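You operate a simulated robot arm through the tools that you are given. There is no shell and no other tool. Be economical: measure what you need, move in short steps, check, and stop when the job is done.

You are at the controls of a simulated robot arm. One attempt, no reset.

JOB
The far stop has slipped down: reset it and lay a sound long board on the middle rests.
Fine: its block to the ledge first, stop up, its clamp shut, a block back in; no split, no knot over a block.

The check looks at the end state, three seconds after you hand in, the way a careful person would. Anything else that was tipped, shoved, dropped, spilled or broken makes it a failure.

ROBOT AND FRAMES
A 7-joint arm with a two-finger parallel gripper on a trunk, on a base that drives. Base frame: it is fixed to the floor where the robot stands at the start and does not move with it; the origin is under the middle of the robot, x ahead of it, y to its left, z up. Lengths are in mm, angles in degrees, forces in N, time in s.
With the tool pointing down near the work surface it reaches from about 480 to 920 mm from the robot's upright axis, wherever it stands. Its first joint turns from -115.0 to 115.0 degrees. Payload 3.91 kg.
The TCP is the grasp point between the finger pads, 30 mm short of the fingertips. In the tool frame z runs along the fingers and y along their closing line. Largest opening 110 mm; finger width 20, thickness 10; the body of the gripper, 48 by 112 mm, starts 55 mm behind the TCP.
Orientation is told as [roll, pitch, yaw] about the base's x, y, z axes, in that order, counted from this pose: with the fingers straight down and closing along the base's y, the tool's x points along the base's -x, its y along +y and its z along -z.

CONTROLS
- The arm moves only by the tool send_rows. Its argument "increments" is one flat list of numbers, 7 for each row, row after row: the shift along the tool's x, y, z in units of 400 mm (1.0 is 400 mm), then the turn, a rotation vector about the tool's x, y, z in units of 120 degrees (1.0 is 120 degrees), then the gripper command, from -1 (fully open) to 1 (shut), values between in proportion. In form: [dx, dy, dz, rx, ry, rz, gripper, dx, dy, dz, rx, ry, rz, gripper, ...]. A call has 1 to 20 rows; each row is the pose to reach, as a shift and turn from the pose commanded when the call began, along the tool's axes at that moment. A call with a number of a shift or a turn outside -1 to 1 is refused whole. Each row takes 0.2 s and may step no farther than 50 mm and 8.6 degrees from the row before; otherwise, or with a gripper value out of range, the whole call is refused. Where a pose cannot be reached the arm comes as near as it can. A force on the tool above 90 N (or 10 N above the force at the start of the call, whichever is more), or a blocked arm, ends the call early, and 0.2 s more pass. Each finger travels about 153 mm/s and halts on what it meets, pressing with about 40 N; the grip force reading is that of the motor and also rises with nothing between the fingers. The clock runs only during rows and for 0.2 s after the last one: add rows that repeat a pose to give the fingers time. It gives the time, the measured TCP pose, the force on the tool (base axes), the opening and the grip force at its end, in the units of the frame above (readings bear some noise), with the torque about the TCP (base axes, N m) and any sound that the robot's microphone picked up, and new pictures: "show" is both (left out), scene, wrist or none.
- Cameras (640 x 400 px; columns grow to the right, rows downward): "scene" is now at [228.8, 151.9, 1374.5]; the picture's right is [-0.42, -0.91, 0.00], its down [-0.29, 0.13, -0.95] and it looks along [0.86, -0.40, -0.32] (base axes); focal length 214 px, centre (320, 200). "wrist" rides on the gripper at [72, 17, -103] in the tool frame; the picture's right is [-0.23, 0.97, 0.00], its down [-0.76, -0.18, -0.62] and it looks along [-0.61, -0.14, 0.78] (tool axes); focal length 222 px, centre (320, 200). There is no depth. A picture from a camera that has moved, and an enlarged one, comes with that camera's place and axes in the base frame and with its lens. The place of the scene camera against the robot may be out by one fixed shift of up to 25 mm in any direction.
- lift_body(by): slides the trunk up (or, below 0, down) by that many mm; the arm and the scene camera ride with it, the base frame stays. It gives what a move gives, with no picture.
- drive_base(legs): drives the robot by 1 to 6 legs, each [ahead, left, turn to the left] in mm, mm and degrees, along the robot's own axes; the way and the turn of a leg run together, so that a leg with both is an arc; at most 1500 mm and 180 degrees a leg. The arm and the cameras ride along, it lands a little off, and it stops where it bumps. It gives what a move gives, and a new picture of the scene camera.
- pan_tilt(pan, tilt): turns the head with the scene camera to pan (to the left, within 80 degrees either way) and tilt (down, from -29 to 69), counted from straight ahead of the robot. It gives what a move gives, and a new picture of the scene camera.
- inspect(camera, box): a new picture of the part [left, top, right, bottom] of that camera's present view, enlarged. The clock stands still meanwhile.
- hand_in(): hands the job in; it is judged then, once.

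Go step by step. Nothing tells you exact positions but the pictures and the camera data: compare them with the known pose of the tool, close in by small moves and look again before you grip or let go. The budget is 120 turns and 260 pictures, counting those below and the enlarged ones. Unless the task says otherwise, let go and move clear before handing in.

The tools are called after "Call:" by a JSON object that holds its "op" and its "data". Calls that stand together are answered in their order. send_rows: Moves the arm, as the interface text tells. Its arguments: {"type":"object","properties":{"increments":{"type":"array","items":{"type":"number"}},"show":{"type":"string","enum":["both","scene","wrist","none"]}},"required":["increments"]} The other tools are called the same way: lift_body (by) slides the trunk up or down; drive_base (legs) drives the base; pan_tilt (pan, tilt) turns the head that bears the scene camera; inspect (camera, box) takes an enlarged picture of a part of a camera's view; hand_in () hands the job in.

At the start:

```text
t: 0.0
eef_pos: [441.6, 191.2, 1344.0]
ee_rot: [0.0, 0.0, 0.0]
force: [-0.7, 0.4, 0.1]
torque: [0.01, -0.02, 0.0]
finger_gap: 110.0
grip_force: 0.1
trunk travel left (down, up): [-675.0, 315.0]
robot x, y, heading: [-1.1, -1.8, -0.1]
head pan, tilt: [-25.1, 18.4]
```

scene: 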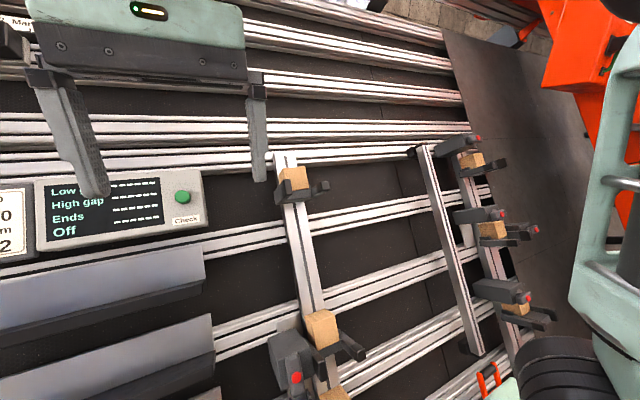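
wrist: 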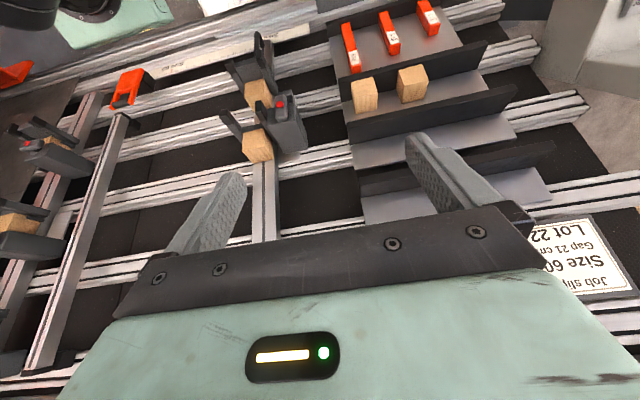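

I see a rig wall of rails with rests, blocks, stops, a display panel and a job slip. First I look around for the boards, the ledge and the far stop.

Call:
{"op": "pan_tilt", "data": {"pan": 0, "tilt": 25}}

Call:
{"op": "pan_tilt", "data": {"pan": 55, "tilt": 25}}

Call:
{"op": "pan_tilt", "data": {"pan": -65, "tilt": 25}}

```text
t: 0.9
eef_pos: [441.7, 192.9, 1343.8]
ee_rot: [0.1, 0.0, 0.0]
force: [1.6, -0.1, 0.2]
torque: [-0.02, 0.01, -0.02]
finger_gap: 110.1
grip_force: 0.1
trunk travel left (down, up): [-675.0, 315.0]
robot x, y, heading: [-2.3, 1.2, 0.1]
head pan, tilt: [0.0, 25.0]
camera scene: at [236.5, 191.4, 1363.9], right [0.0, -1.0, 0.0], down [-0.42, 0.0, -0.91], along [0.91, 0.0, -0.42], focal length 214 px, centre (320, 200)
```

scene: 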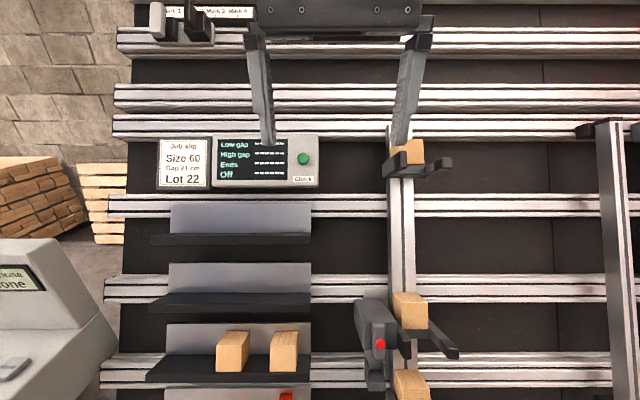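

```text
t: 2.1
eef_pos: [440.9, 191.4, 1344.7]
ee_rot: [0.0, 0.0, 0.0]
force: [0.3, 0.2, 0.6]
torque: [0.0, -0.01, 0.0]
finger_gap: 110.1
grip_force: 0.0
trunk travel left (down, up): [-675.0, 315.0]
robot x, y, heading: [0.2, 2.0, 0.0]
head pan, tilt: [55.0, 25.0]
camera scene: at [197.3, 266.9, 1363.9], right [0.82, -0.57, 0.0], down [-0.24, -0.35, -0.91], along [0.52, 0.74, -0.42], focal length 214 px, centre (320, 200)
```

scene: 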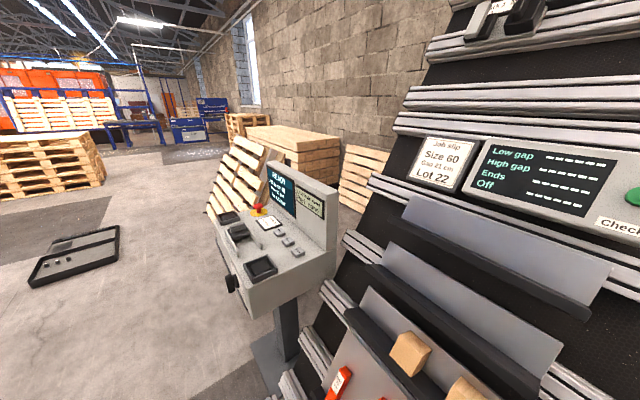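

```text
t: 4.1
eef_pos: [440.4, 192.2, 1343.6]
ee_rot: [0.0, -0.1, 0.0]
force: [-0.4, 0.4, 0.7]
torque: [-0.03, -0.01, 0.0]
finger_gap: 109.8
grip_force: 0.1
trunk travel left (down, up): [-675.0, 315.0]
robot x, y, heading: [-1.5, -0.6, -0.2]
head pan, tilt: [-65.0, 25.0]
camera scene: at [183.3, 108.0, 1363.9], right [-0.91, -0.42, 0.0], down [-0.18, 0.38, -0.91], along [0.38, -0.82, -0.42], focal length 214 px, centre (320, 200)
```

scene: 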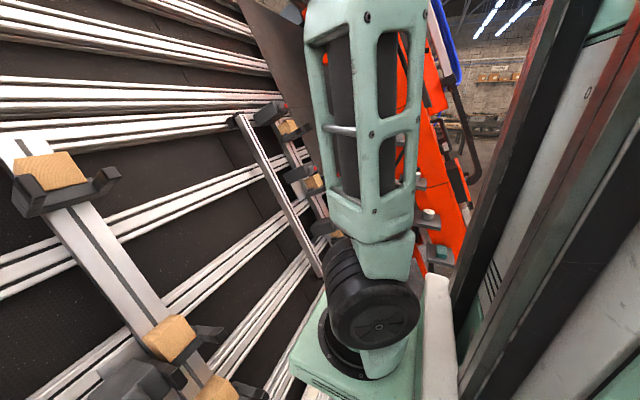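

The work is a near-upright wall in front of me. I look higher and lower for the boards.

Call:
{"op": "pan_tilt", "data": {"pan": -20, "tilt": -25}}

Call:
{"op": "pan_tilt", "data": {"pan": -10, "tilt": 60}}

Call:
{"op": "pan_tilt", "data": {"pan": -80, "tilt": 5}}

```text
t: 5.3
eef_pos: [441.4, 191.6, 1343.9]
ee_rot: [0.0, 0.0, 0.0]
force: [-0.2, -0.7, 0.5]
torque: [0.01, 0.01, 0.01]
finger_gap: 109.9
grip_force: 0.1
trunk travel left (down, up): [-675.0, 315.0]
robot x, y, heading: [0.7, -0.3, 0.1]
head pan, tilt: [-20.0, -25.0]
camera scene: at [211.1, 167.1, 1439.9], right [-0.34, -0.94, 0.0], down [0.4, -0.14, -0.91], along [0.85, -0.31, 0.42], focal length 214 px, centre (320, 200)
```

scene: 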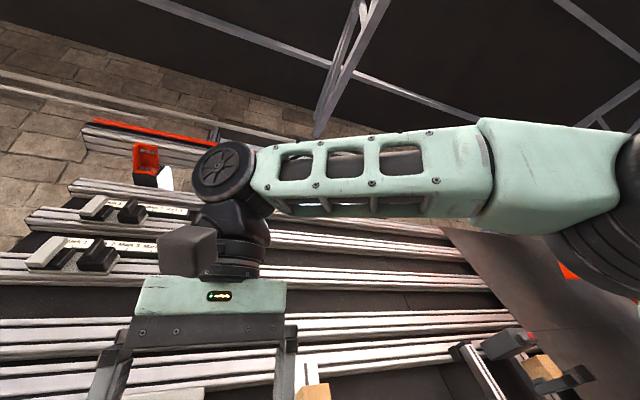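

```text
t: 6.9
eef_pos: [440.8, 191.1, 1344.1]
ee_rot: [0.0, 0.0, -0.1]
force: [1.3, 0.4, 0.1]
torque: [0.01, -0.01, 0.06]
finger_gap: 110.2
grip_force: 0.1
trunk travel left (down, up): [-675.0, 315.0]
robot x, y, heading: [-0.7, -4.9, -0.1]
head pan, tilt: [-10.0, 60.0]
camera scene: at [210.0, 179.9, 1313.8], right [-0.17, -0.98, 0.0], down [-0.85, 0.15, -0.5], along [0.49, -0.09, -0.87], focal length 214 px, centre (320, 200)
```

scene: 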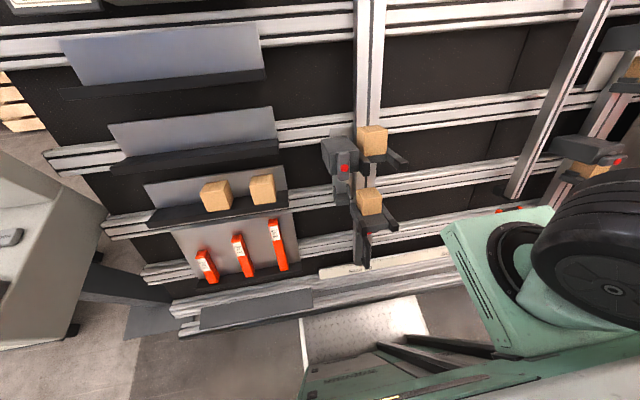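

```text
t: 8.3
eef_pos: [442.2, 191.4, 1345.1]
ee_rot: [-0.1, 0.0, 0.0]
force: [0.4, 0.7, -0.1]
torque: [-0.01, -0.01, -0.03]
finger_gap: 110.2
grip_force: 0.0
trunk travel left (down, up): [-675.0, 315.0]
robot x, y, heading: [3.6, -2.9, -0.3]
head pan, tilt: [-80.0, 5.0]
camera scene: at [160.4, 101.0, 1396.2], right [-0.98, -0.17, 0.0], down [-0.02, 0.09, -1.0], along [0.17, -0.98, -0.09], focal length 214 px, centre (320, 200)
```

scene: 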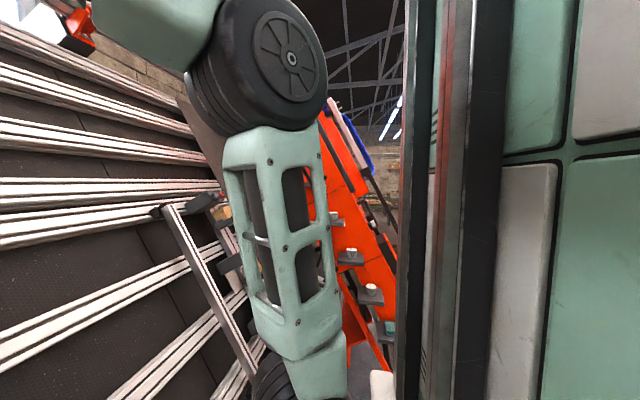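

My arm blocks the view to the right. I back off to see the whole rig.

Call:
{"op": "drive_base", "data": {"legs": [[-600, 0, 0]]}}

Call:
{"op": "pan_tilt", "data": {"pan": -30, "tilt": 20}}

```text
t: 11.7
eef_pos: [-155.4, 190.6, 1345.8]
ee_rot: [0.0, 0.0, -0.1]
force: [0.0, 0.4, 0.0]
torque: [0.01, 0.03, 0.0]
finger_gap: 109.7
grip_force: 0.1
trunk travel left (down, up): [-675.0, 315.0]
robot x, y, heading: [-599.9, 1.4, -0.1]
head pan, tilt: [-80.0, 5.0]
camera scene: at [-437.1, 101.2, 1396.3], right [-0.99, -0.17, 0.0], down [-0.02, 0.09, -1.0], along [0.17, -0.98, -0.09], focal length 214 px, centre (320, 200)
```

scene: 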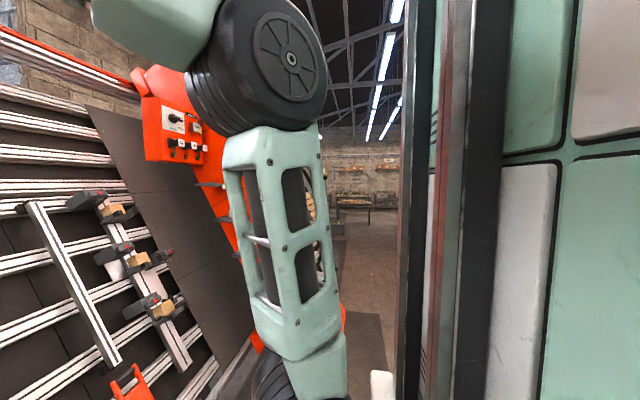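

```text
t: 12.9
eef_pos: [-157.1, 191.7, 1345.5]
ee_rot: [0.0, 0.0, -0.1]
force: [-0.1, 0.3, -0.7]
torque: [0.02, 0.03, 0.01]
finger_gap: 109.7
grip_force: 0.1
trunk travel left (down, up): [-675.0, 315.0]
robot x, y, heading: [-596.2, 0.3, -0.1]
head pan, tilt: [-30.0, 20.0]
camera scene: at [-372.4, 144.9, 1372.0], right [-0.5, -0.86, 0.0], down [-0.3, 0.17, -0.94], along [0.81, -0.47, -0.34], focal length 214 px, centre (320, 200)
```

scene: 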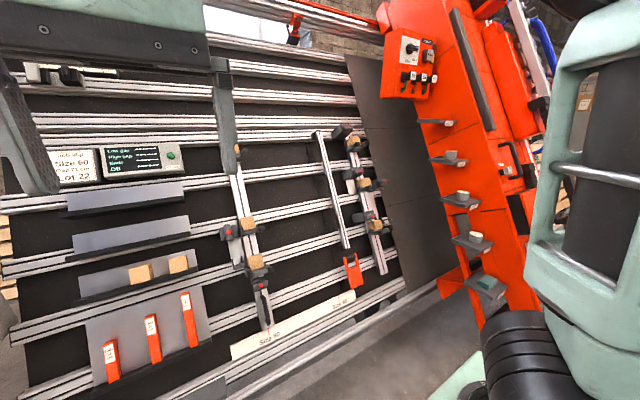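

Good overview: a panel-saw wall with two columns of rests, shelves at left and an orange saw beam. I enlarge parts.

Call:
{"op": "inspect", "data": {"camera": "scene", "box": [200, 120, 420, 370]}}

Call:
{"op": "inspect", "data": {"camera": "scene", "box": [0, 130, 230, 390]}}

Call:
{"op": "inspect", "data": {"camera": "scene", "box": [360, 0, 560, 320]}}

```text
1.60 times, centred on (310, 245) of scene
camera zoom: at [-372.4, 144.9, 1372.0], right [-0.5, -0.86, 0.0], down [-0.3, 0.17, -0.94], along [0.81, -0.47, -0.34], focal length 343 px, centre (336, 128)
```

zoom: 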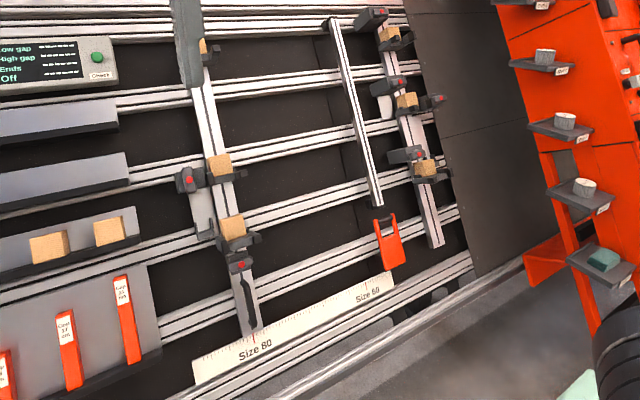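

```text
1.54 times, centred on (115, 260) of scene
camera zoom: at [-372.4, 144.9, 1372.0], right [-0.5, -0.86, 0.0], down [-0.3, 0.17, -0.94], along [0.81, -0.47, -0.34], focal length 330 px, centre (635, 108)
```

zoom: 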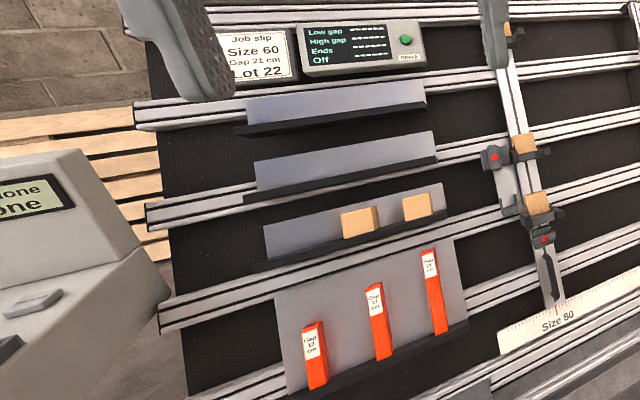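

```text
1.25 times, centred on (460, 160) of scene
camera zoom: at [-372.4, 144.9, 1372.0], right [-0.5, -0.86, 0.0], down [-0.3, 0.17, -0.94], along [0.81, -0.47, -0.34], focal length 268 px, centre (145, 250)
```

zoom: 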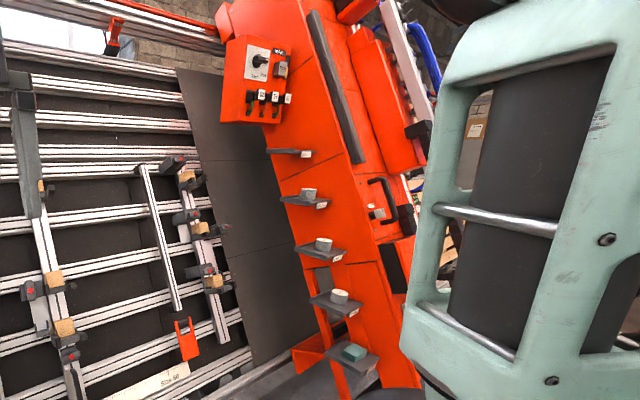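

I need to find the boards: I look left, then turn round to see behind.

Call:
{"op": "pan_tilt", "data": {"pan": 60, "tilt": 15}}

Call:
{"op": "drive_base", "data": {"legs": [[0, 0, 60]]}}

Call:
{"op": "drive_base", "data": {"legs": [[0, 0, 60]]}}

Call:
{"op": "drive_base", "data": {"legs": [[0, 0, 60]]}}

```text
t: 14.5
eef_pos: [-154.8, 192.5, 1344.9]
ee_rot: [0.0, -0.1, -0.1]
force: [-0.5, 0.9, -0.4]
torque: [0.02, -0.03, -0.01]
finger_gap: 110.1
grip_force: 0.0
trunk travel left (down, up): [-675.0, 315.0]
robot x, y, heading: [-597.2, 0.5, -0.0]
head pan, tilt: [60.0, 15.0]
camera scene: at [-406.1, 272.5, 1380.1], right [0.86, -0.5, 0.0], down [-0.13, -0.22, -0.97], along [0.48, 0.84, -0.26], focal length 214 px, centre (320, 200)
```

scene: 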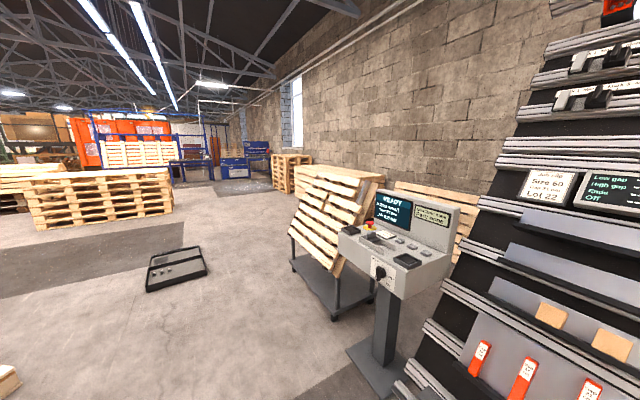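

```text
t: 17.6
eef_pos: [-547.1, 479.8, 1345.0]
ee_rot: [0.0, -0.1, 60.5]
force: [0.3, 0.0, -0.1]
torque: [-0.03, 0.0, 0.0]
finger_gap: 110.0
grip_force: 0.0
trunk travel left (down, up): [-675.0, 315.0]
robot x, y, heading: [-598.7, -2.5, 60.2]
head pan, tilt: [60.0, 15.0]
camera scene: at [-751.4, 291.9, 1380.1], right [0.86, 0.51, 0.0], down [0.13, -0.22, -0.97], along [-0.49, 0.83, -0.26], focal length 214 px, centre (320, 200)
```

scene: 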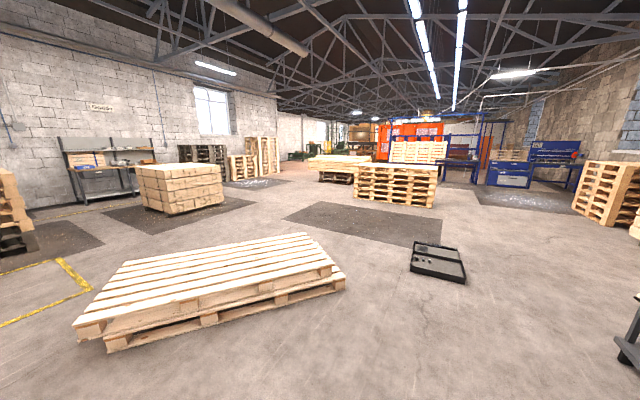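

```text
t: 20.6
eef_pos: [-985.6, 285.0, 1345.3]
ee_rot: [0.0, -0.1, 120.1]
force: [0.1, -0.2, 0.5]
torque: [0.01, -0.02, 0.04]
finger_gap: 109.8
grip_force: 0.1
trunk travel left (down, up): [-675.0, 315.0]
robot x, y, heading: [-596.3, -1.6, 120.3]
head pan, tilt: [60.0, 15.0]
camera scene: at [-937.4, 6.2, 1380.1], right [0.0, 1.0, 0.0], down [0.26, 0.0, -0.97], along [-0.97, 0.0, -0.26], focal length 214 px, centre (320, 200)
```

scene: 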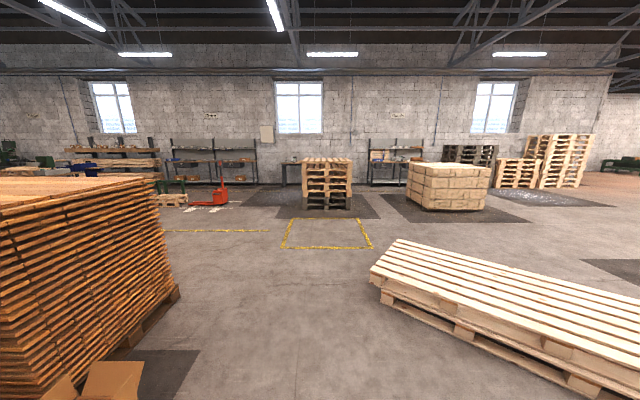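

```text
t: 23.7
eef_pos: [-1036.6, -195.0, 1345.1]
ee_rot: [0.1, 0.0, -179.5]
force: [0.6, -0.5, -0.4]
torque: [0.0, -0.02, -0.01]
finger_gap: 109.9
grip_force: 0.1
trunk travel left (down, up): [-675.0, 315.0]
robot x, y, heading: [-597.8, 1.0, -179.7]
head pan, tilt: [60.0, 15.0]
camera scene: at [-781.4, -300.7, 1380.1], right [-0.87, 0.49, 0.0], down [0.13, 0.23, -0.97], along [-0.48, -0.84, -0.26], focal length 214 px, centre (320, 200)
```

scene: 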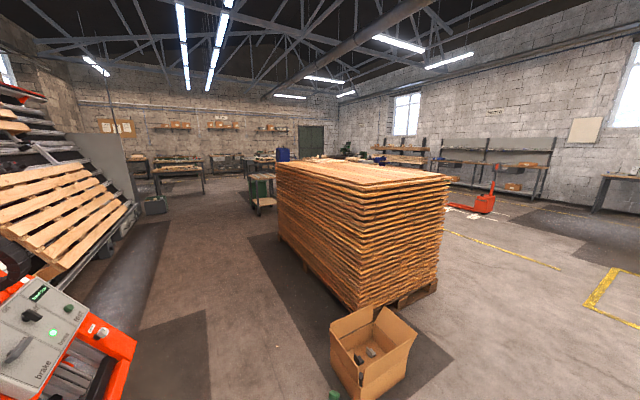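

To the right of the saw beam there is a sloped rack of boards. I keep turning to see it.

Call:
{"op": "drive_base", "data": {"legs": [[0, 0, 60]]}}

Call:
{"op": "pan_tilt", "data": {"pan": 80, "tilt": 10}}

```text
t: 26.7
eef_pos: [-648.7, -477.8, 1344.3]
ee_rot: [0.0, 0.0, -119.6]
force: [-0.3, 1.1, 0.3]
torque: [0.0, 0.01, -0.01]
finger_gap: 110.1
grip_force: 0.1
trunk travel left (down, up): [-675.0, 315.0]
robot x, y, heading: [-597.3, 1.7, -119.8]
head pan, tilt: [60.0, 15.0]
camera scene: at [-440.1, -318.5, 1380.1], right [-0.86, -0.51, 0.0], down [-0.13, 0.22, -0.97], along [0.49, -0.83, -0.26], focal length 214 px, centre (320, 200)
```

scene: 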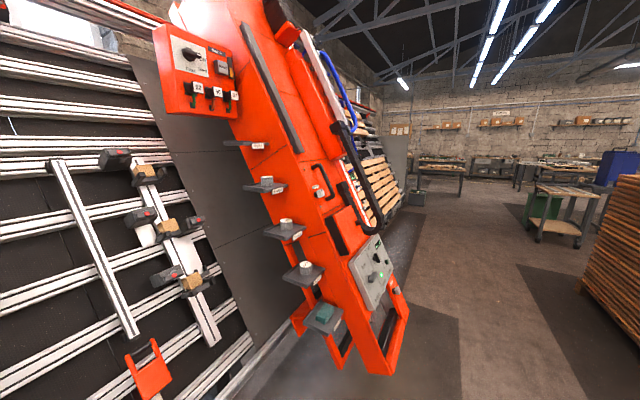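

```text
t: 27.6
eef_pos: [-648.8, -478.1, 1345.0]
ee_rot: [0.0, 0.0, -119.6]
force: [0.3, 0.4, -0.5]
torque: [0.02, -0.01, 0.04]
finger_gap: 110.1
grip_force: 0.0
trunk travel left (down, up): [-675.0, 315.0]
robot x, y, heading: [-596.0, 0.5, -119.5]
head pan, tilt: [80.0, 10.0]
camera scene: at [-415.7, -297.2, 1388.2], right [-0.64, -0.77, 0.0], down [-0.13, 0.11, -0.98], along [0.76, -0.63, -0.17], focal length 214 px, centre (320, 200)
```

scene: 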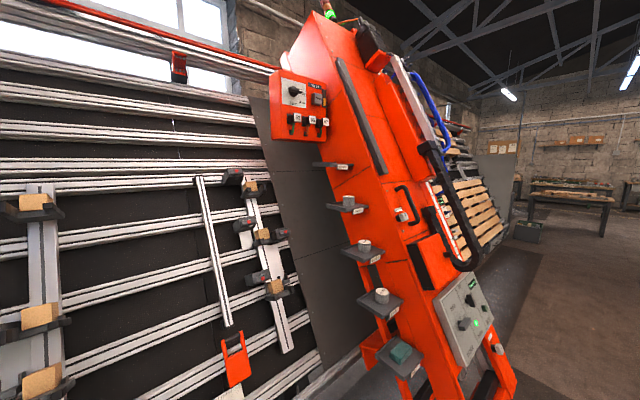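

The boards lie beyond the saw beam. I drive along the rig at a safe distance towards them.

Call:
{"op": "drive_base", "data": {"legs": [[0, 0, 29.5], [0, -100, 0], [1500, 0, 0]]}}

Call:
{"op": "pan_tilt", "data": {"pan": 60, "tilt": 15}}

```text
t: 37.2
eef_pos: [-523.8, -1952.9, 1344.9]
ee_rot: [-0.1, 0.0, -90.6]
force: [-0.7, -0.5, -0.4]
torque: [0.0, 0.02, 0.0]
finger_gap: 110.2
grip_force: 0.0
trunk travel left (down, up): [-675.0, 315.0]
robot x, y, heading: [-711.9, -1509.6, -90.4]
head pan, tilt: [80.0, 10.0]
camera scene: at [-413.4, -1683.7, 1388.2], right [-0.18, -0.98, 0.0], down [-0.17, 0.03, -0.98], along [0.97, -0.18, -0.17], focal length 214 px, centre (320, 200)
```

scene: 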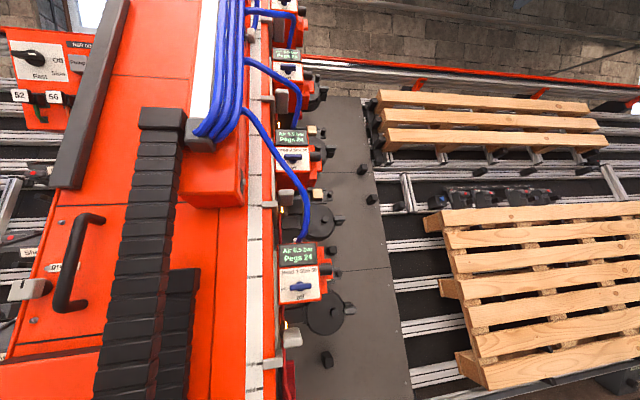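

```text
t: 38.0
eef_pos: [-522.8, -1952.3, 1345.0]
ee_rot: [0.0, 0.0, -90.6]
force: [-0.4, 0.9, -0.3]
torque: [0.01, 0.0, -0.03]
finger_gap: 109.8
grip_force: 0.1
trunk travel left (down, up): [-675.0, 315.0]
robot x, y, heading: [-709.0, -1506.5, -90.8]
head pan, tilt: [60.0, 15.0]
camera scene: at [-424.4, -1714.1, 1380.1], right [-0.51, -0.86, 0.0], down [-0.22, 0.13, -0.97], along [0.83, -0.49, -0.26], focal length 214 px, centre (320, 200)
```

scene: 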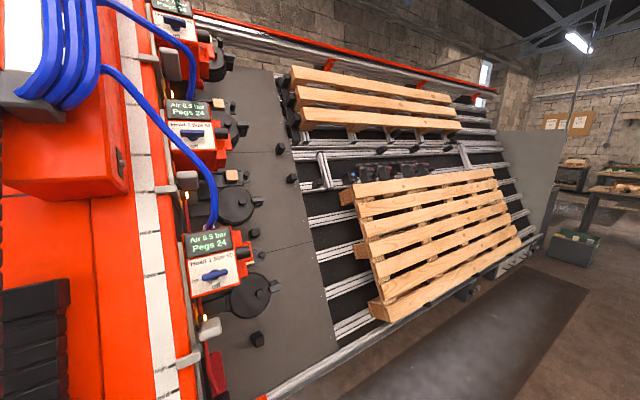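

This side holds a clamped pallet and a rack with three boards. I enlarge both.

Call:
{"op": "inspect", "data": {"camera": "scene", "box": [270, 40, 500, 190]}}

Call:
{"op": "inspect", "data": {"camera": "scene", "box": [300, 120, 560, 330]}}

Call:
{"op": "inspect", "data": {"camera": "scene", "box": [140, 0, 340, 350]}}

```text
2.67 times, centred on (385, 115) of scene
camera zoom: at [-424.4, -1714.1, 1380.1], right [-0.51, -0.86, 0.0], down [-0.22, 0.13, -0.97], along [0.83, -0.49, -0.26], focal length 572 px, centre (147, 427)
```

zoom: 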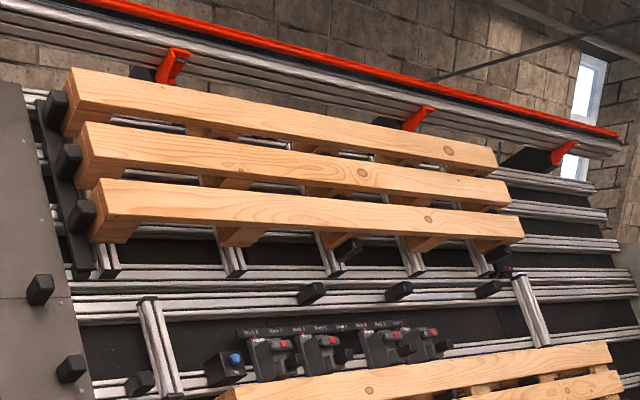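

```text
1.90 times, centred on (430, 225) of scene
camera zoom: at [-424.4, -1714.1, 1380.1], right [-0.51, -0.86, 0.0], down [-0.22, 0.13, -0.97], along [0.83, -0.49, -0.26], focal length 408 px, centre (110, 152)
```

zoom: 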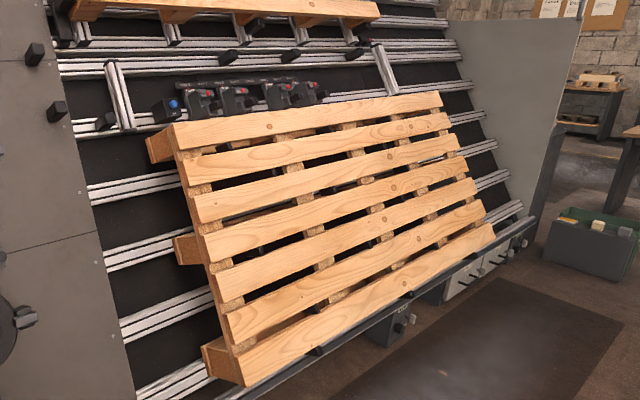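

```text
1.14 times, centred on (240, 175) of scene
camera zoom: at [-424.4, -1714.1, 1380.1], right [-0.51, -0.86, 0.0], down [-0.22, 0.13, -0.97], along [0.83, -0.49, -0.26], focal length 245 px, centre (411, 229)
```

zoom: 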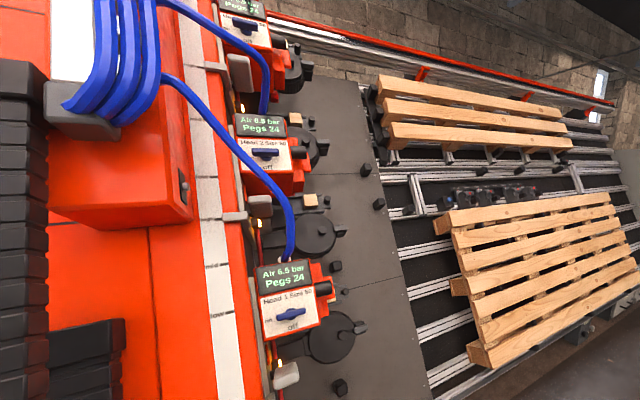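

These are finished pieces; the raw boards are likely on the trolley beside the console at the left. I drive back and look there.

Call:
{"op": "drive_base", "data": {"legs": [[-1500, 0, 0], [0, 0, 120]]}}

Call:
{"op": "pan_tilt", "data": {"pan": 25, "tilt": 20}}

Call:
{"op": "inspect", "data": {"camera": "scene", "box": [220, 120, 480, 300]}}

```text
t: 50.4
eef_pos: [-395.7, 361.5, 1345.0]
ee_rot: [-0.1, 0.0, 28.7]
force: [-0.3, -0.3, -0.1]
torque: [0.01, 0.02, 0.01]
finger_gap: 109.9
grip_force: 0.0
trunk travel left (down, up): [-675.0, 315.0]
robot x, y, heading: [-692.1, -20.3, 28.6]
head pan, tilt: [60.0, 15.0]
camera scene: at [-660.5, 308.1, 1380.1], right [1.0, -0.02, 0.0], down [-0.01, -0.26, -0.97], along [0.02, 0.97, -0.26], focal length 214 px, centre (320, 200)
```

scene: 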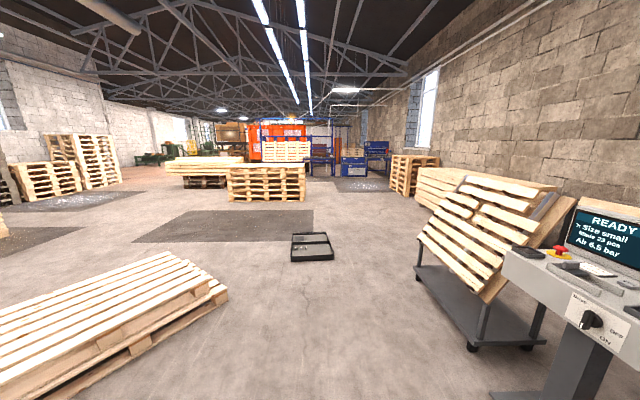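

```text
t: 51.4
eef_pos: [-396.8, 360.9, 1344.3]
ee_rot: [0.0, 0.0, 28.8]
force: [0.5, -0.3, -0.1]
torque: [-0.01, 0.0, -0.01]
finger_gap: 110.1
grip_force: 0.2
trunk travel left (down, up): [-675.0, 315.0]
robot x, y, heading: [-693.2, -21.2, 28.6]
head pan, tilt: [25.0, 20.0]
camera scene: at [-607.6, 289.8, 1372.0], right [0.81, -0.59, 0.0], down [-0.2, -0.28, -0.94], along [0.56, 0.76, -0.34], focal length 214 px, centre (320, 200)
```

scene: 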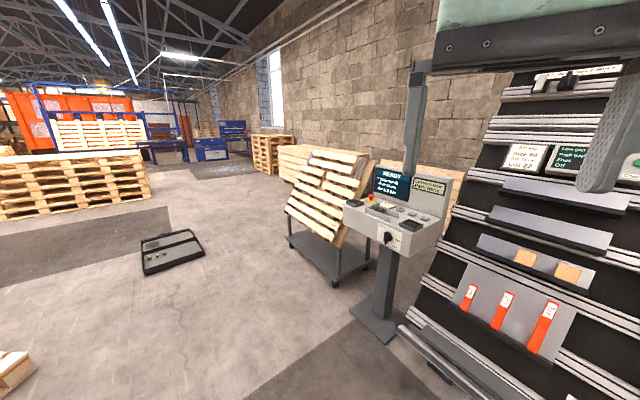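

```text
2.22 times, centred on (350, 210) of scene
camera zoom: at [-607.6, 289.8, 1372.0], right [0.81, -0.59, 0.0], down [-0.2, -0.28, -0.94], along [0.56, 0.76, -0.34], focal length 477 px, centre (253, 178)
```

zoom: 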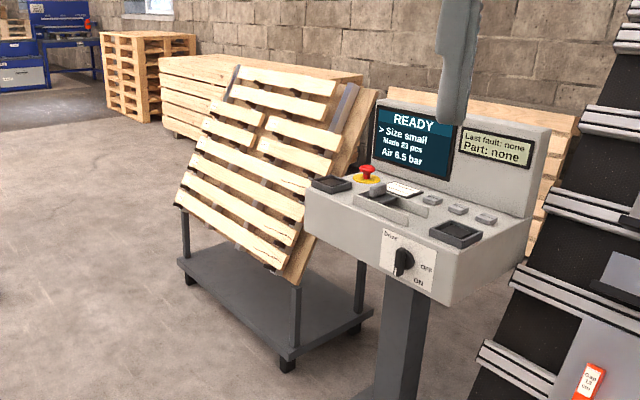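

The trolley carries single boards, short and long, on a sloped face. I drive in front of it for a close look.

Call:
{"op": "drive_base", "data": {"legs": [[0, 0, -28.6], [0, 1500, 0], [100, 400, 0]]}}

Call:
{"op": "pan_tilt", "data": {"pan": 0, "tilt": 25}}

```text
t: 62.4
eef_pos: [-130.5, 2069.8, 1345.1]
ee_rot: [0.0, -0.1, -0.4]
force: [0.1, 0.0, 0.5]
torque: [0.01, -0.02, -0.01]
finger_gap: 110.0
grip_force: 0.0
trunk travel left (down, up): [-675.0, 315.0]
robot x, y, heading: [-571.8, 1879.8, -0.4]
head pan, tilt: [25.0, 20.0]
camera scene: at [-342.8, 2110.3, 1371.9], right [0.42, -0.91, 0.0], down [-0.31, -0.14, -0.94], along [0.85, 0.39, -0.34], focal length 214 px, centre (320, 200)
```

scene: 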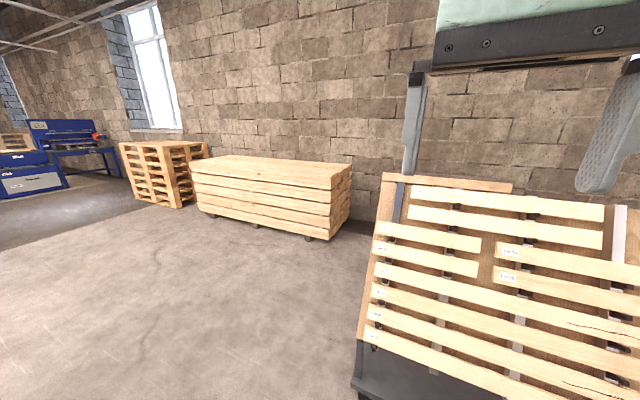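

```text
t: 63.3
eef_pos: [-131.3, 2069.4, 1345.1]
ee_rot: [0.1, 0.1, -0.4]
force: [0.6, -0.3, -0.3]
torque: [-0.07, 0.01, 0.0]
finger_gap: 109.9
grip_force: 0.1
trunk travel left (down, up): [-675.0, 315.0]
robot x, y, heading: [-573.1, 1882.1, -0.3]
head pan, tilt: [0.0, 25.0]
camera scene: at [-335.3, 2071.0, 1363.9], right [-0.01, -1.0, 0.0], down [-0.42, 0.0, -0.91], along [0.91, -0.01, -0.42], focal length 214 px, centre (320, 200)
```

scene: 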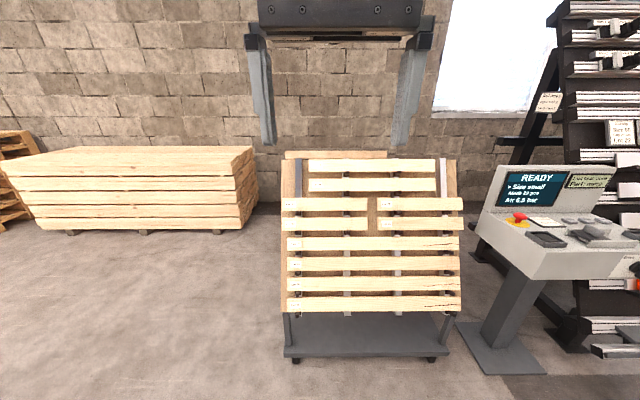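

Boards have lot labels. I enlarge them.

Call:
{"op": "inspect", "data": {"camera": "scene", "box": [275, 150, 375, 212]}}

Call:
{"op": "inspect", "data": {"camera": "scene", "box": [275, 190, 375, 252]}}

Call:
{"op": "inspect", "data": {"camera": "scene", "box": [275, 250, 375, 312]}}

Call:
{"op": "inspect", "data": {"camera": "scene", "box": [370, 190, 470, 252]}}

Call:
{"op": "inspect", "data": {"camera": "scene", "box": [370, 250, 470, 312]}}

```text
6.40 times, centred on (325, 181) of scene
camera zoom: at [-335.3, 2071.0, 1363.9], right [-0.01, -1.0, 0.0], down [-0.42, 0.0, -0.91], along [0.91, -0.01, -0.42], focal length 1373 px, centre (288, 322)
```

zoom: 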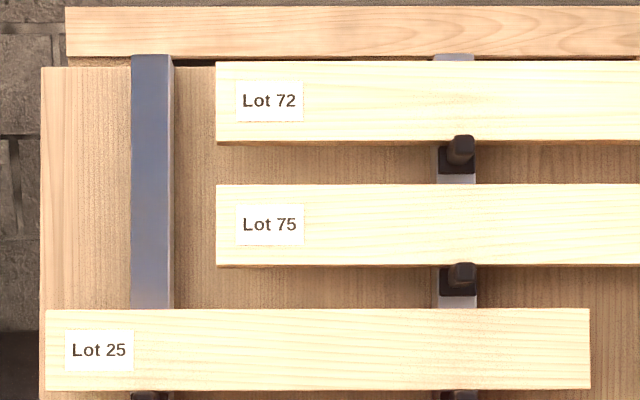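

```text
6.40 times, centred on (325, 221) of scene
camera zoom: at [-335.3, 2071.0, 1363.9], right [-0.01, -1.0, 0.0], down [-0.42, 0.0, -0.91], along [0.91, -0.01, -0.42], focal length 1373 px, centre (288, 66)
```

zoom: 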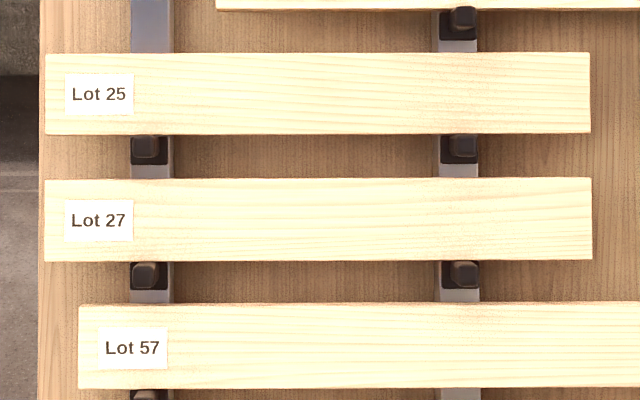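

```text
6.40 times, centred on (325, 281) of scene
camera zoom: at [-335.3, 2071.0, 1363.9], right [-0.01, -1.0, 0.0], down [-0.42, 0.0, -0.91], along [0.91, -0.01, -0.42], focal length 1373 px, centre (288, -318)
```

zoom: 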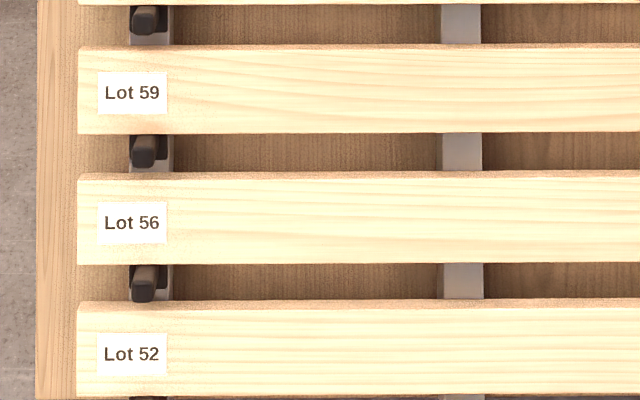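

```text
6.40 times, centred on (420, 221) of scene
camera zoom: at [-335.3, 2071.0, 1363.9], right [-0.01, -1.0, 0.0], down [-0.42, 0.0, -0.91], along [0.91, -0.01, -0.42], focal length 1373 px, centre (-320, 66)
```

zoom: 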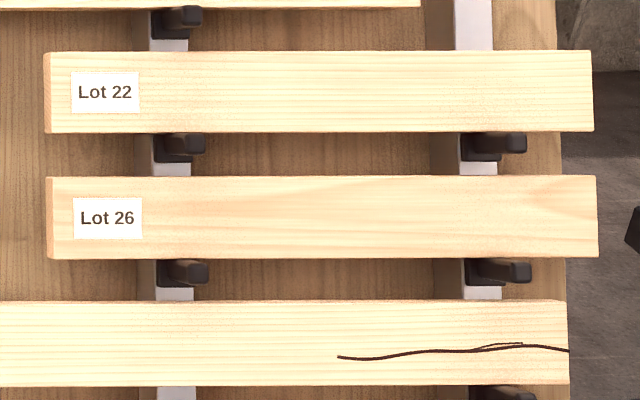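

```text
6.40 times, centred on (420, 281) of scene
camera zoom: at [-335.3, 2071.0, 1363.9], right [-0.01, -1.0, 0.0], down [-0.42, 0.0, -0.91], along [0.91, -0.01, -0.42], focal length 1373 px, centre (-320, -318)
```

zoom: 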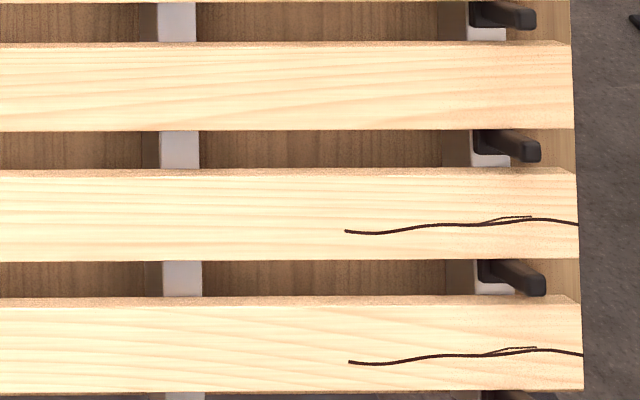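

Call:
{"op": "inspect", "data": {"camera": "scene", "box": [335, 230, 425, 286]}}

Call:
{"op": "inspect", "data": {"camera": "scene", "box": [375, 230, 465, 286]}}

Call:
{"op": "inspect", "data": {"camera": "scene", "box": [345, 150, 445, 212]}}

Call:
{"op": "inspect", "data": {"camera": "scene", "box": [260, 140, 480, 370]}}

```text
7.11 times, centred on (380, 258) of scene
camera zoom: at [-335.3, 2071.0, 1363.9], right [-0.01, -1.0, 0.0], down [-0.42, 0.0, -0.91], along [0.91, -0.01, -0.42], focal length 1525 px, centre (-107, -212)
```

zoom: 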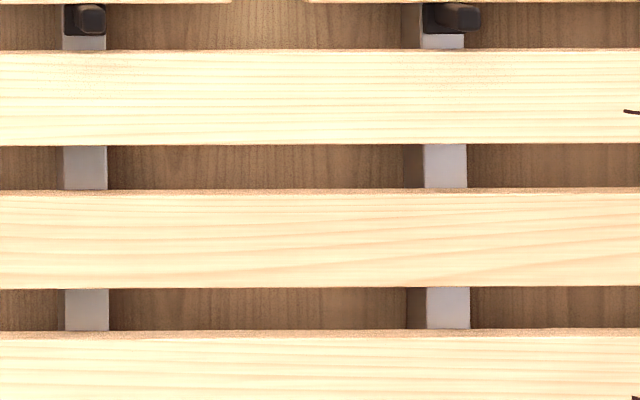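

```text
7.11 times, centred on (420, 258) of scene
camera zoom: at [-335.3, 2071.0, 1363.9], right [-0.01, -1.0, 0.0], down [-0.42, 0.0, -0.91], along [0.91, -0.01, -0.42], focal length 1525 px, centre (-391, -212)
```

zoom: 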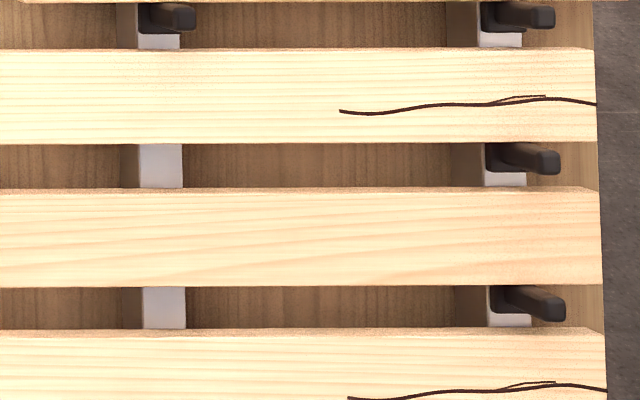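

```text
6.40 times, centred on (395, 181) of scene
camera zoom: at [-335.3, 2071.0, 1363.9], right [-0.01, -1.0, 0.0], down [-0.42, 0.0, -0.91], along [0.91, -0.01, -0.42], focal length 1373 px, centre (-160, 322)
```

zoom: 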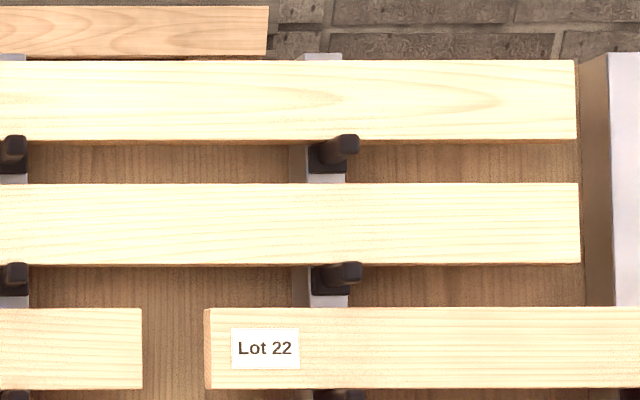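

```text
1.74 times, centred on (370, 255) of scene
camera zoom: at [-335.3, 2071.0, 1363.9], right [-0.01, -1.0, 0.0], down [-0.42, 0.0, -0.91], along [0.91, -0.01, -0.42], focal length 373 px, centre (233, 104)
```

zoom: 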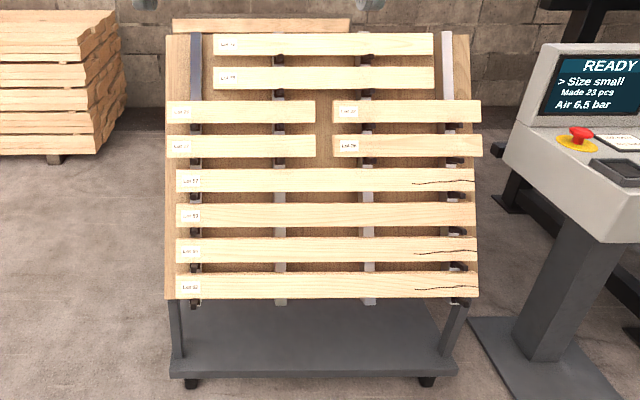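

Lot 59 is the only long board without a split. Now I go to view the columns squarely, to understand the slipped stop.

Call:
{"op": "drive_base", "data": {"legs": [[0, -1500, 0], [0, -930, 0]]}}

Call:
{"op": "inspect", "data": {"camera": "scene", "box": [160, 60, 480, 400]}}

```text
t: 75.2
eef_pos: [-139.3, -346.9, 1344.6]
ee_rot: [0.0, 0.0, 0.0]
force: [-0.1, -0.7, 0.0]
torque: [0.04, -0.02, -0.03]
finger_gap: 109.9
grip_force: 0.1
trunk travel left (down, up): [-675.0, 315.0]
robot x, y, heading: [-583.3, -535.8, -0.2]
head pan, tilt: [0.0, 25.0]
camera scene: at [-344.4, -346.3, 1363.9], right [0.0, -1.0, 0.0], down [-0.42, 0.0, -0.91], along [0.91, 0.0, -0.42], focal length 214 px, centre (320, 200)
```

scene: 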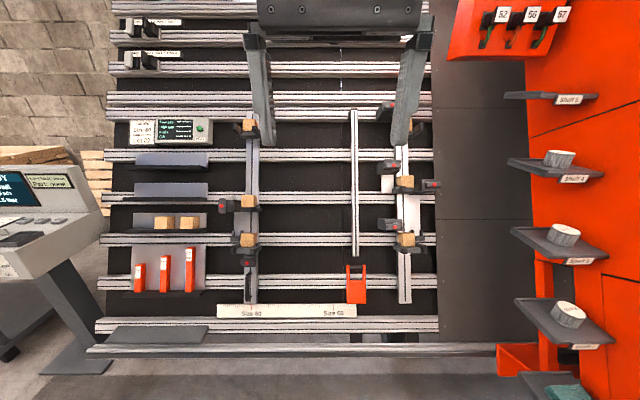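

```text
1.18 times, centred on (320, 230) of scene
camera zoom: at [-344.4, -346.3, 1363.9], right [0.0, -1.0, 0.0], down [-0.42, 0.0, -0.91], along [0.91, 0.0, -0.42], focal length 252 px, centre (320, 165)
```

zoom: 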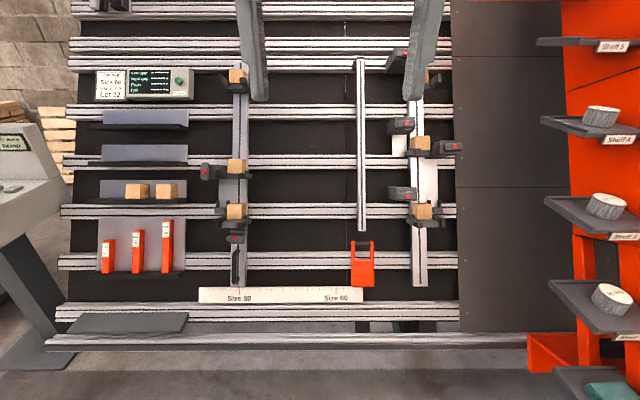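

The left column's middle rest sits lower than the right one (203 vs 182 px): that is the slipped stop. I enlarge both columns.

Call:
{"op": "inspect", "data": {"camera": "scene", "box": [200, 110, 290, 310]}}

Call:
{"op": "inspect", "data": {"camera": "scene", "box": [210, 180, 270, 220]}}

Call:
{"op": "inspect", "data": {"camera": "scene", "box": [210, 220, 280, 305]}}

Call:
{"op": "inspect", "data": {"camera": "scene", "box": [370, 150, 450, 255]}}

Call:
{"op": "inspect", "data": {"camera": "scene", "box": [110, 110, 220, 180]}}

Call:
{"op": "inspect", "data": {"camera": "scene", "box": [110, 0, 200, 80]}}

Call:
{"op": "inspect", "data": {"camera": "scene", "box": [110, 200, 220, 300]}}

Call:
{"op": "inspect", "data": {"camera": "scene", "box": [205, 255, 375, 330]}}

```text
2.00 times, centred on (245, 210) of scene
camera zoom: at [-344.4, -346.3, 1363.9], right [0.0, -1.0, 0.0], down [-0.42, 0.0, -0.91], along [0.91, 0.0, -0.42], focal length 429 px, centre (470, 180)
```

zoom: 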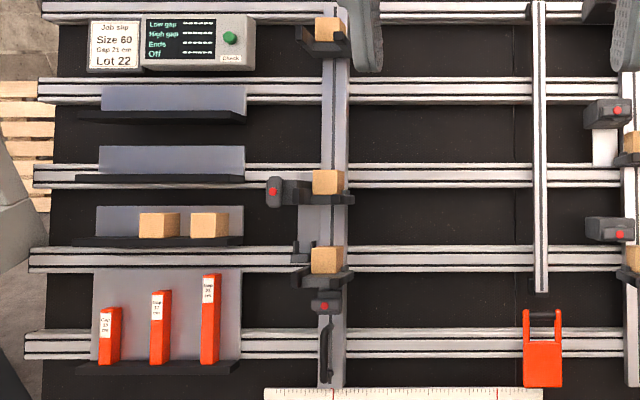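

```text
10.00 times, centred on (240, 200) of scene
camera zoom: at [-344.4, -346.3, 1363.9], right [0.0, -1.0, 0.0], down [-0.42, 0.0, -0.91], along [0.91, 0.0, -0.42], focal length 2145 px, centre (1120, 200)
```

zoom: 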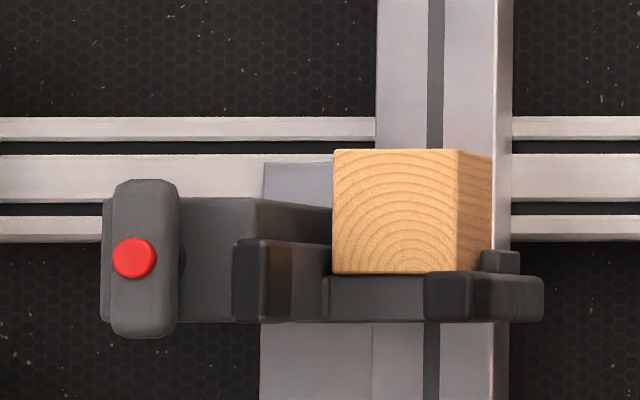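

```text
4.71 times, centred on (245, 262) of scene
camera zoom: at [-344.4, -346.3, 1363.9], right [0.0, -1.0, 0.0], down [-0.42, 0.0, -0.91], along [0.91, 0.0, -0.42], focal length 1009 px, centre (673, -94)
```

zoom: 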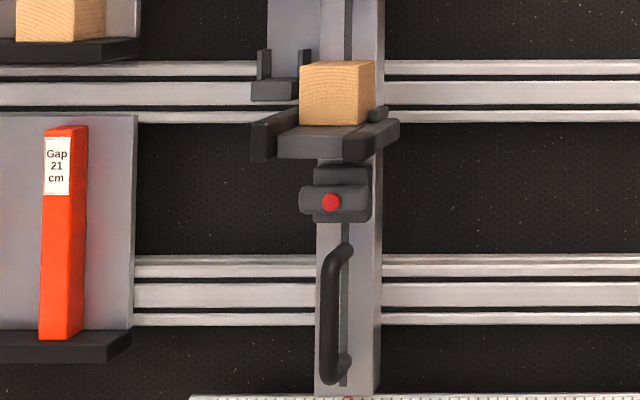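

```text
3.81 times, centred on (410, 202) of scene
camera zoom: at [-344.4, -346.3, 1363.9], right [0.0, -1.0, 0.0], down [-0.42, 0.0, -0.91], along [0.91, 0.0, -0.42], focal length 817 px, centre (-23, 190)
```

zoom: 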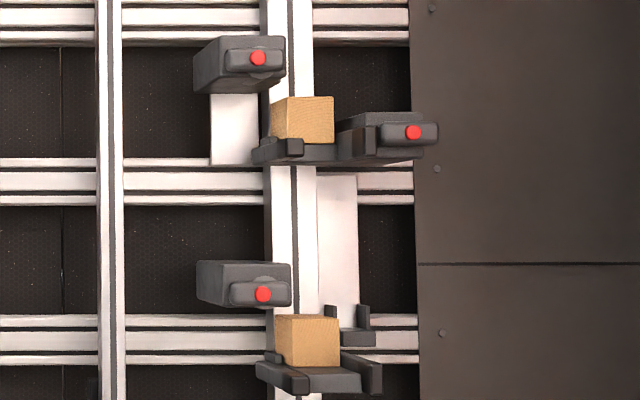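

```text
5.71 times, centred on (165, 145) of scene
camera zoom: at [-344.4, -346.3, 1363.9], right [0.0, -1.0, 0.0], down [-0.42, 0.0, -0.91], along [0.91, 0.0, -0.42], focal length 1226 px, centre (1206, 514)
```

zoom: 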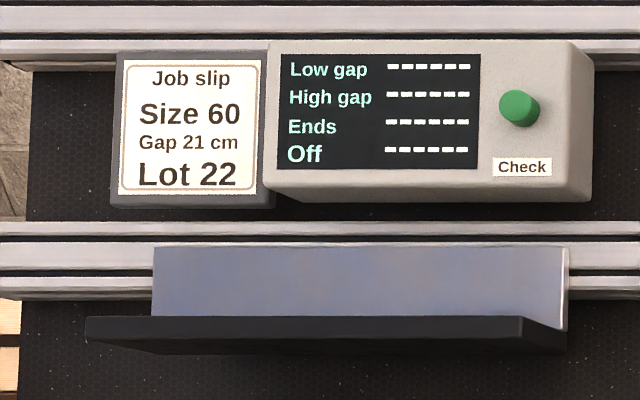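

```text
5.00 times, centred on (155, 40) of scene
camera zoom: at [-344.4, -346.3, 1363.9], right [0.0, -1.0, 0.0], down [-0.42, 0.0, -0.91], along [0.91, 0.0, -0.42], focal length 1072 px, centre (1145, 1000)
```

zoom: 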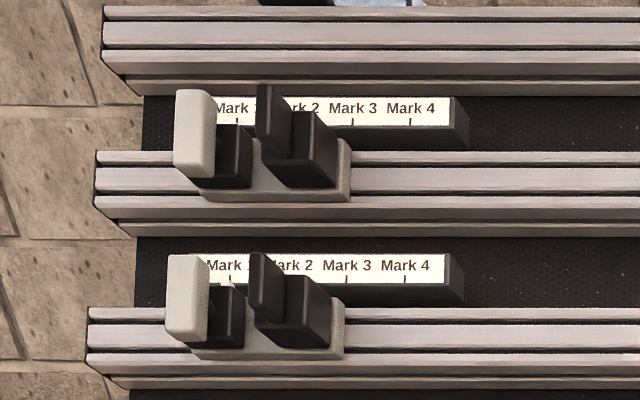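

```text
4.00 times, centred on (165, 250) of scene
camera zoom: at [-344.4, -346.3, 1363.9], right [0.0, -1.0, 0.0], down [-0.42, 0.0, -0.91], along [0.91, 0.0, -0.42], focal length 858 px, centre (940, 0)
```

zoom: 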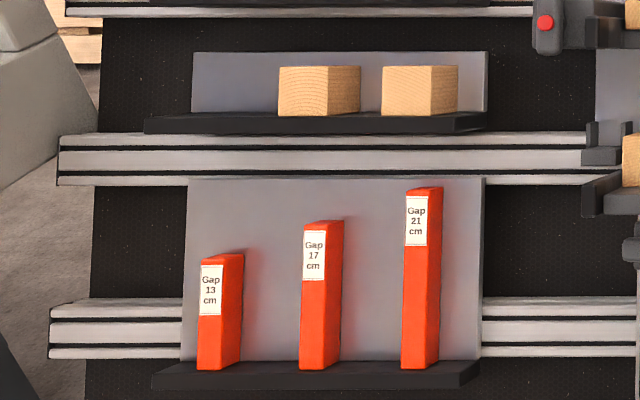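

```text
3.76 times, centred on (290, 292) of scene
camera zoom: at [-344.4, -346.3, 1363.9], right [0.0, -1.0, 0.0], down [-0.42, 0.0, -0.91], along [0.91, 0.0, -0.42], focal length 807 px, centre (433, -148)
```

zoom: 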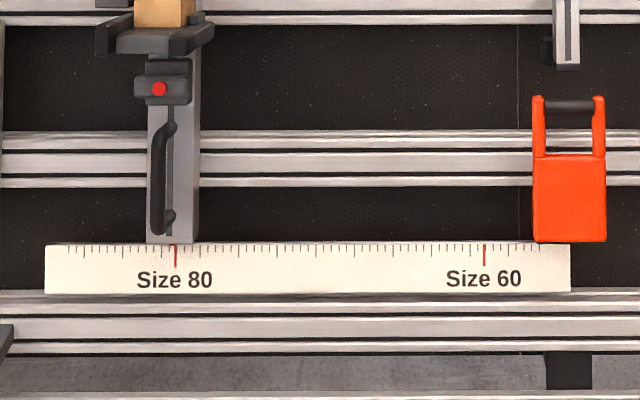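

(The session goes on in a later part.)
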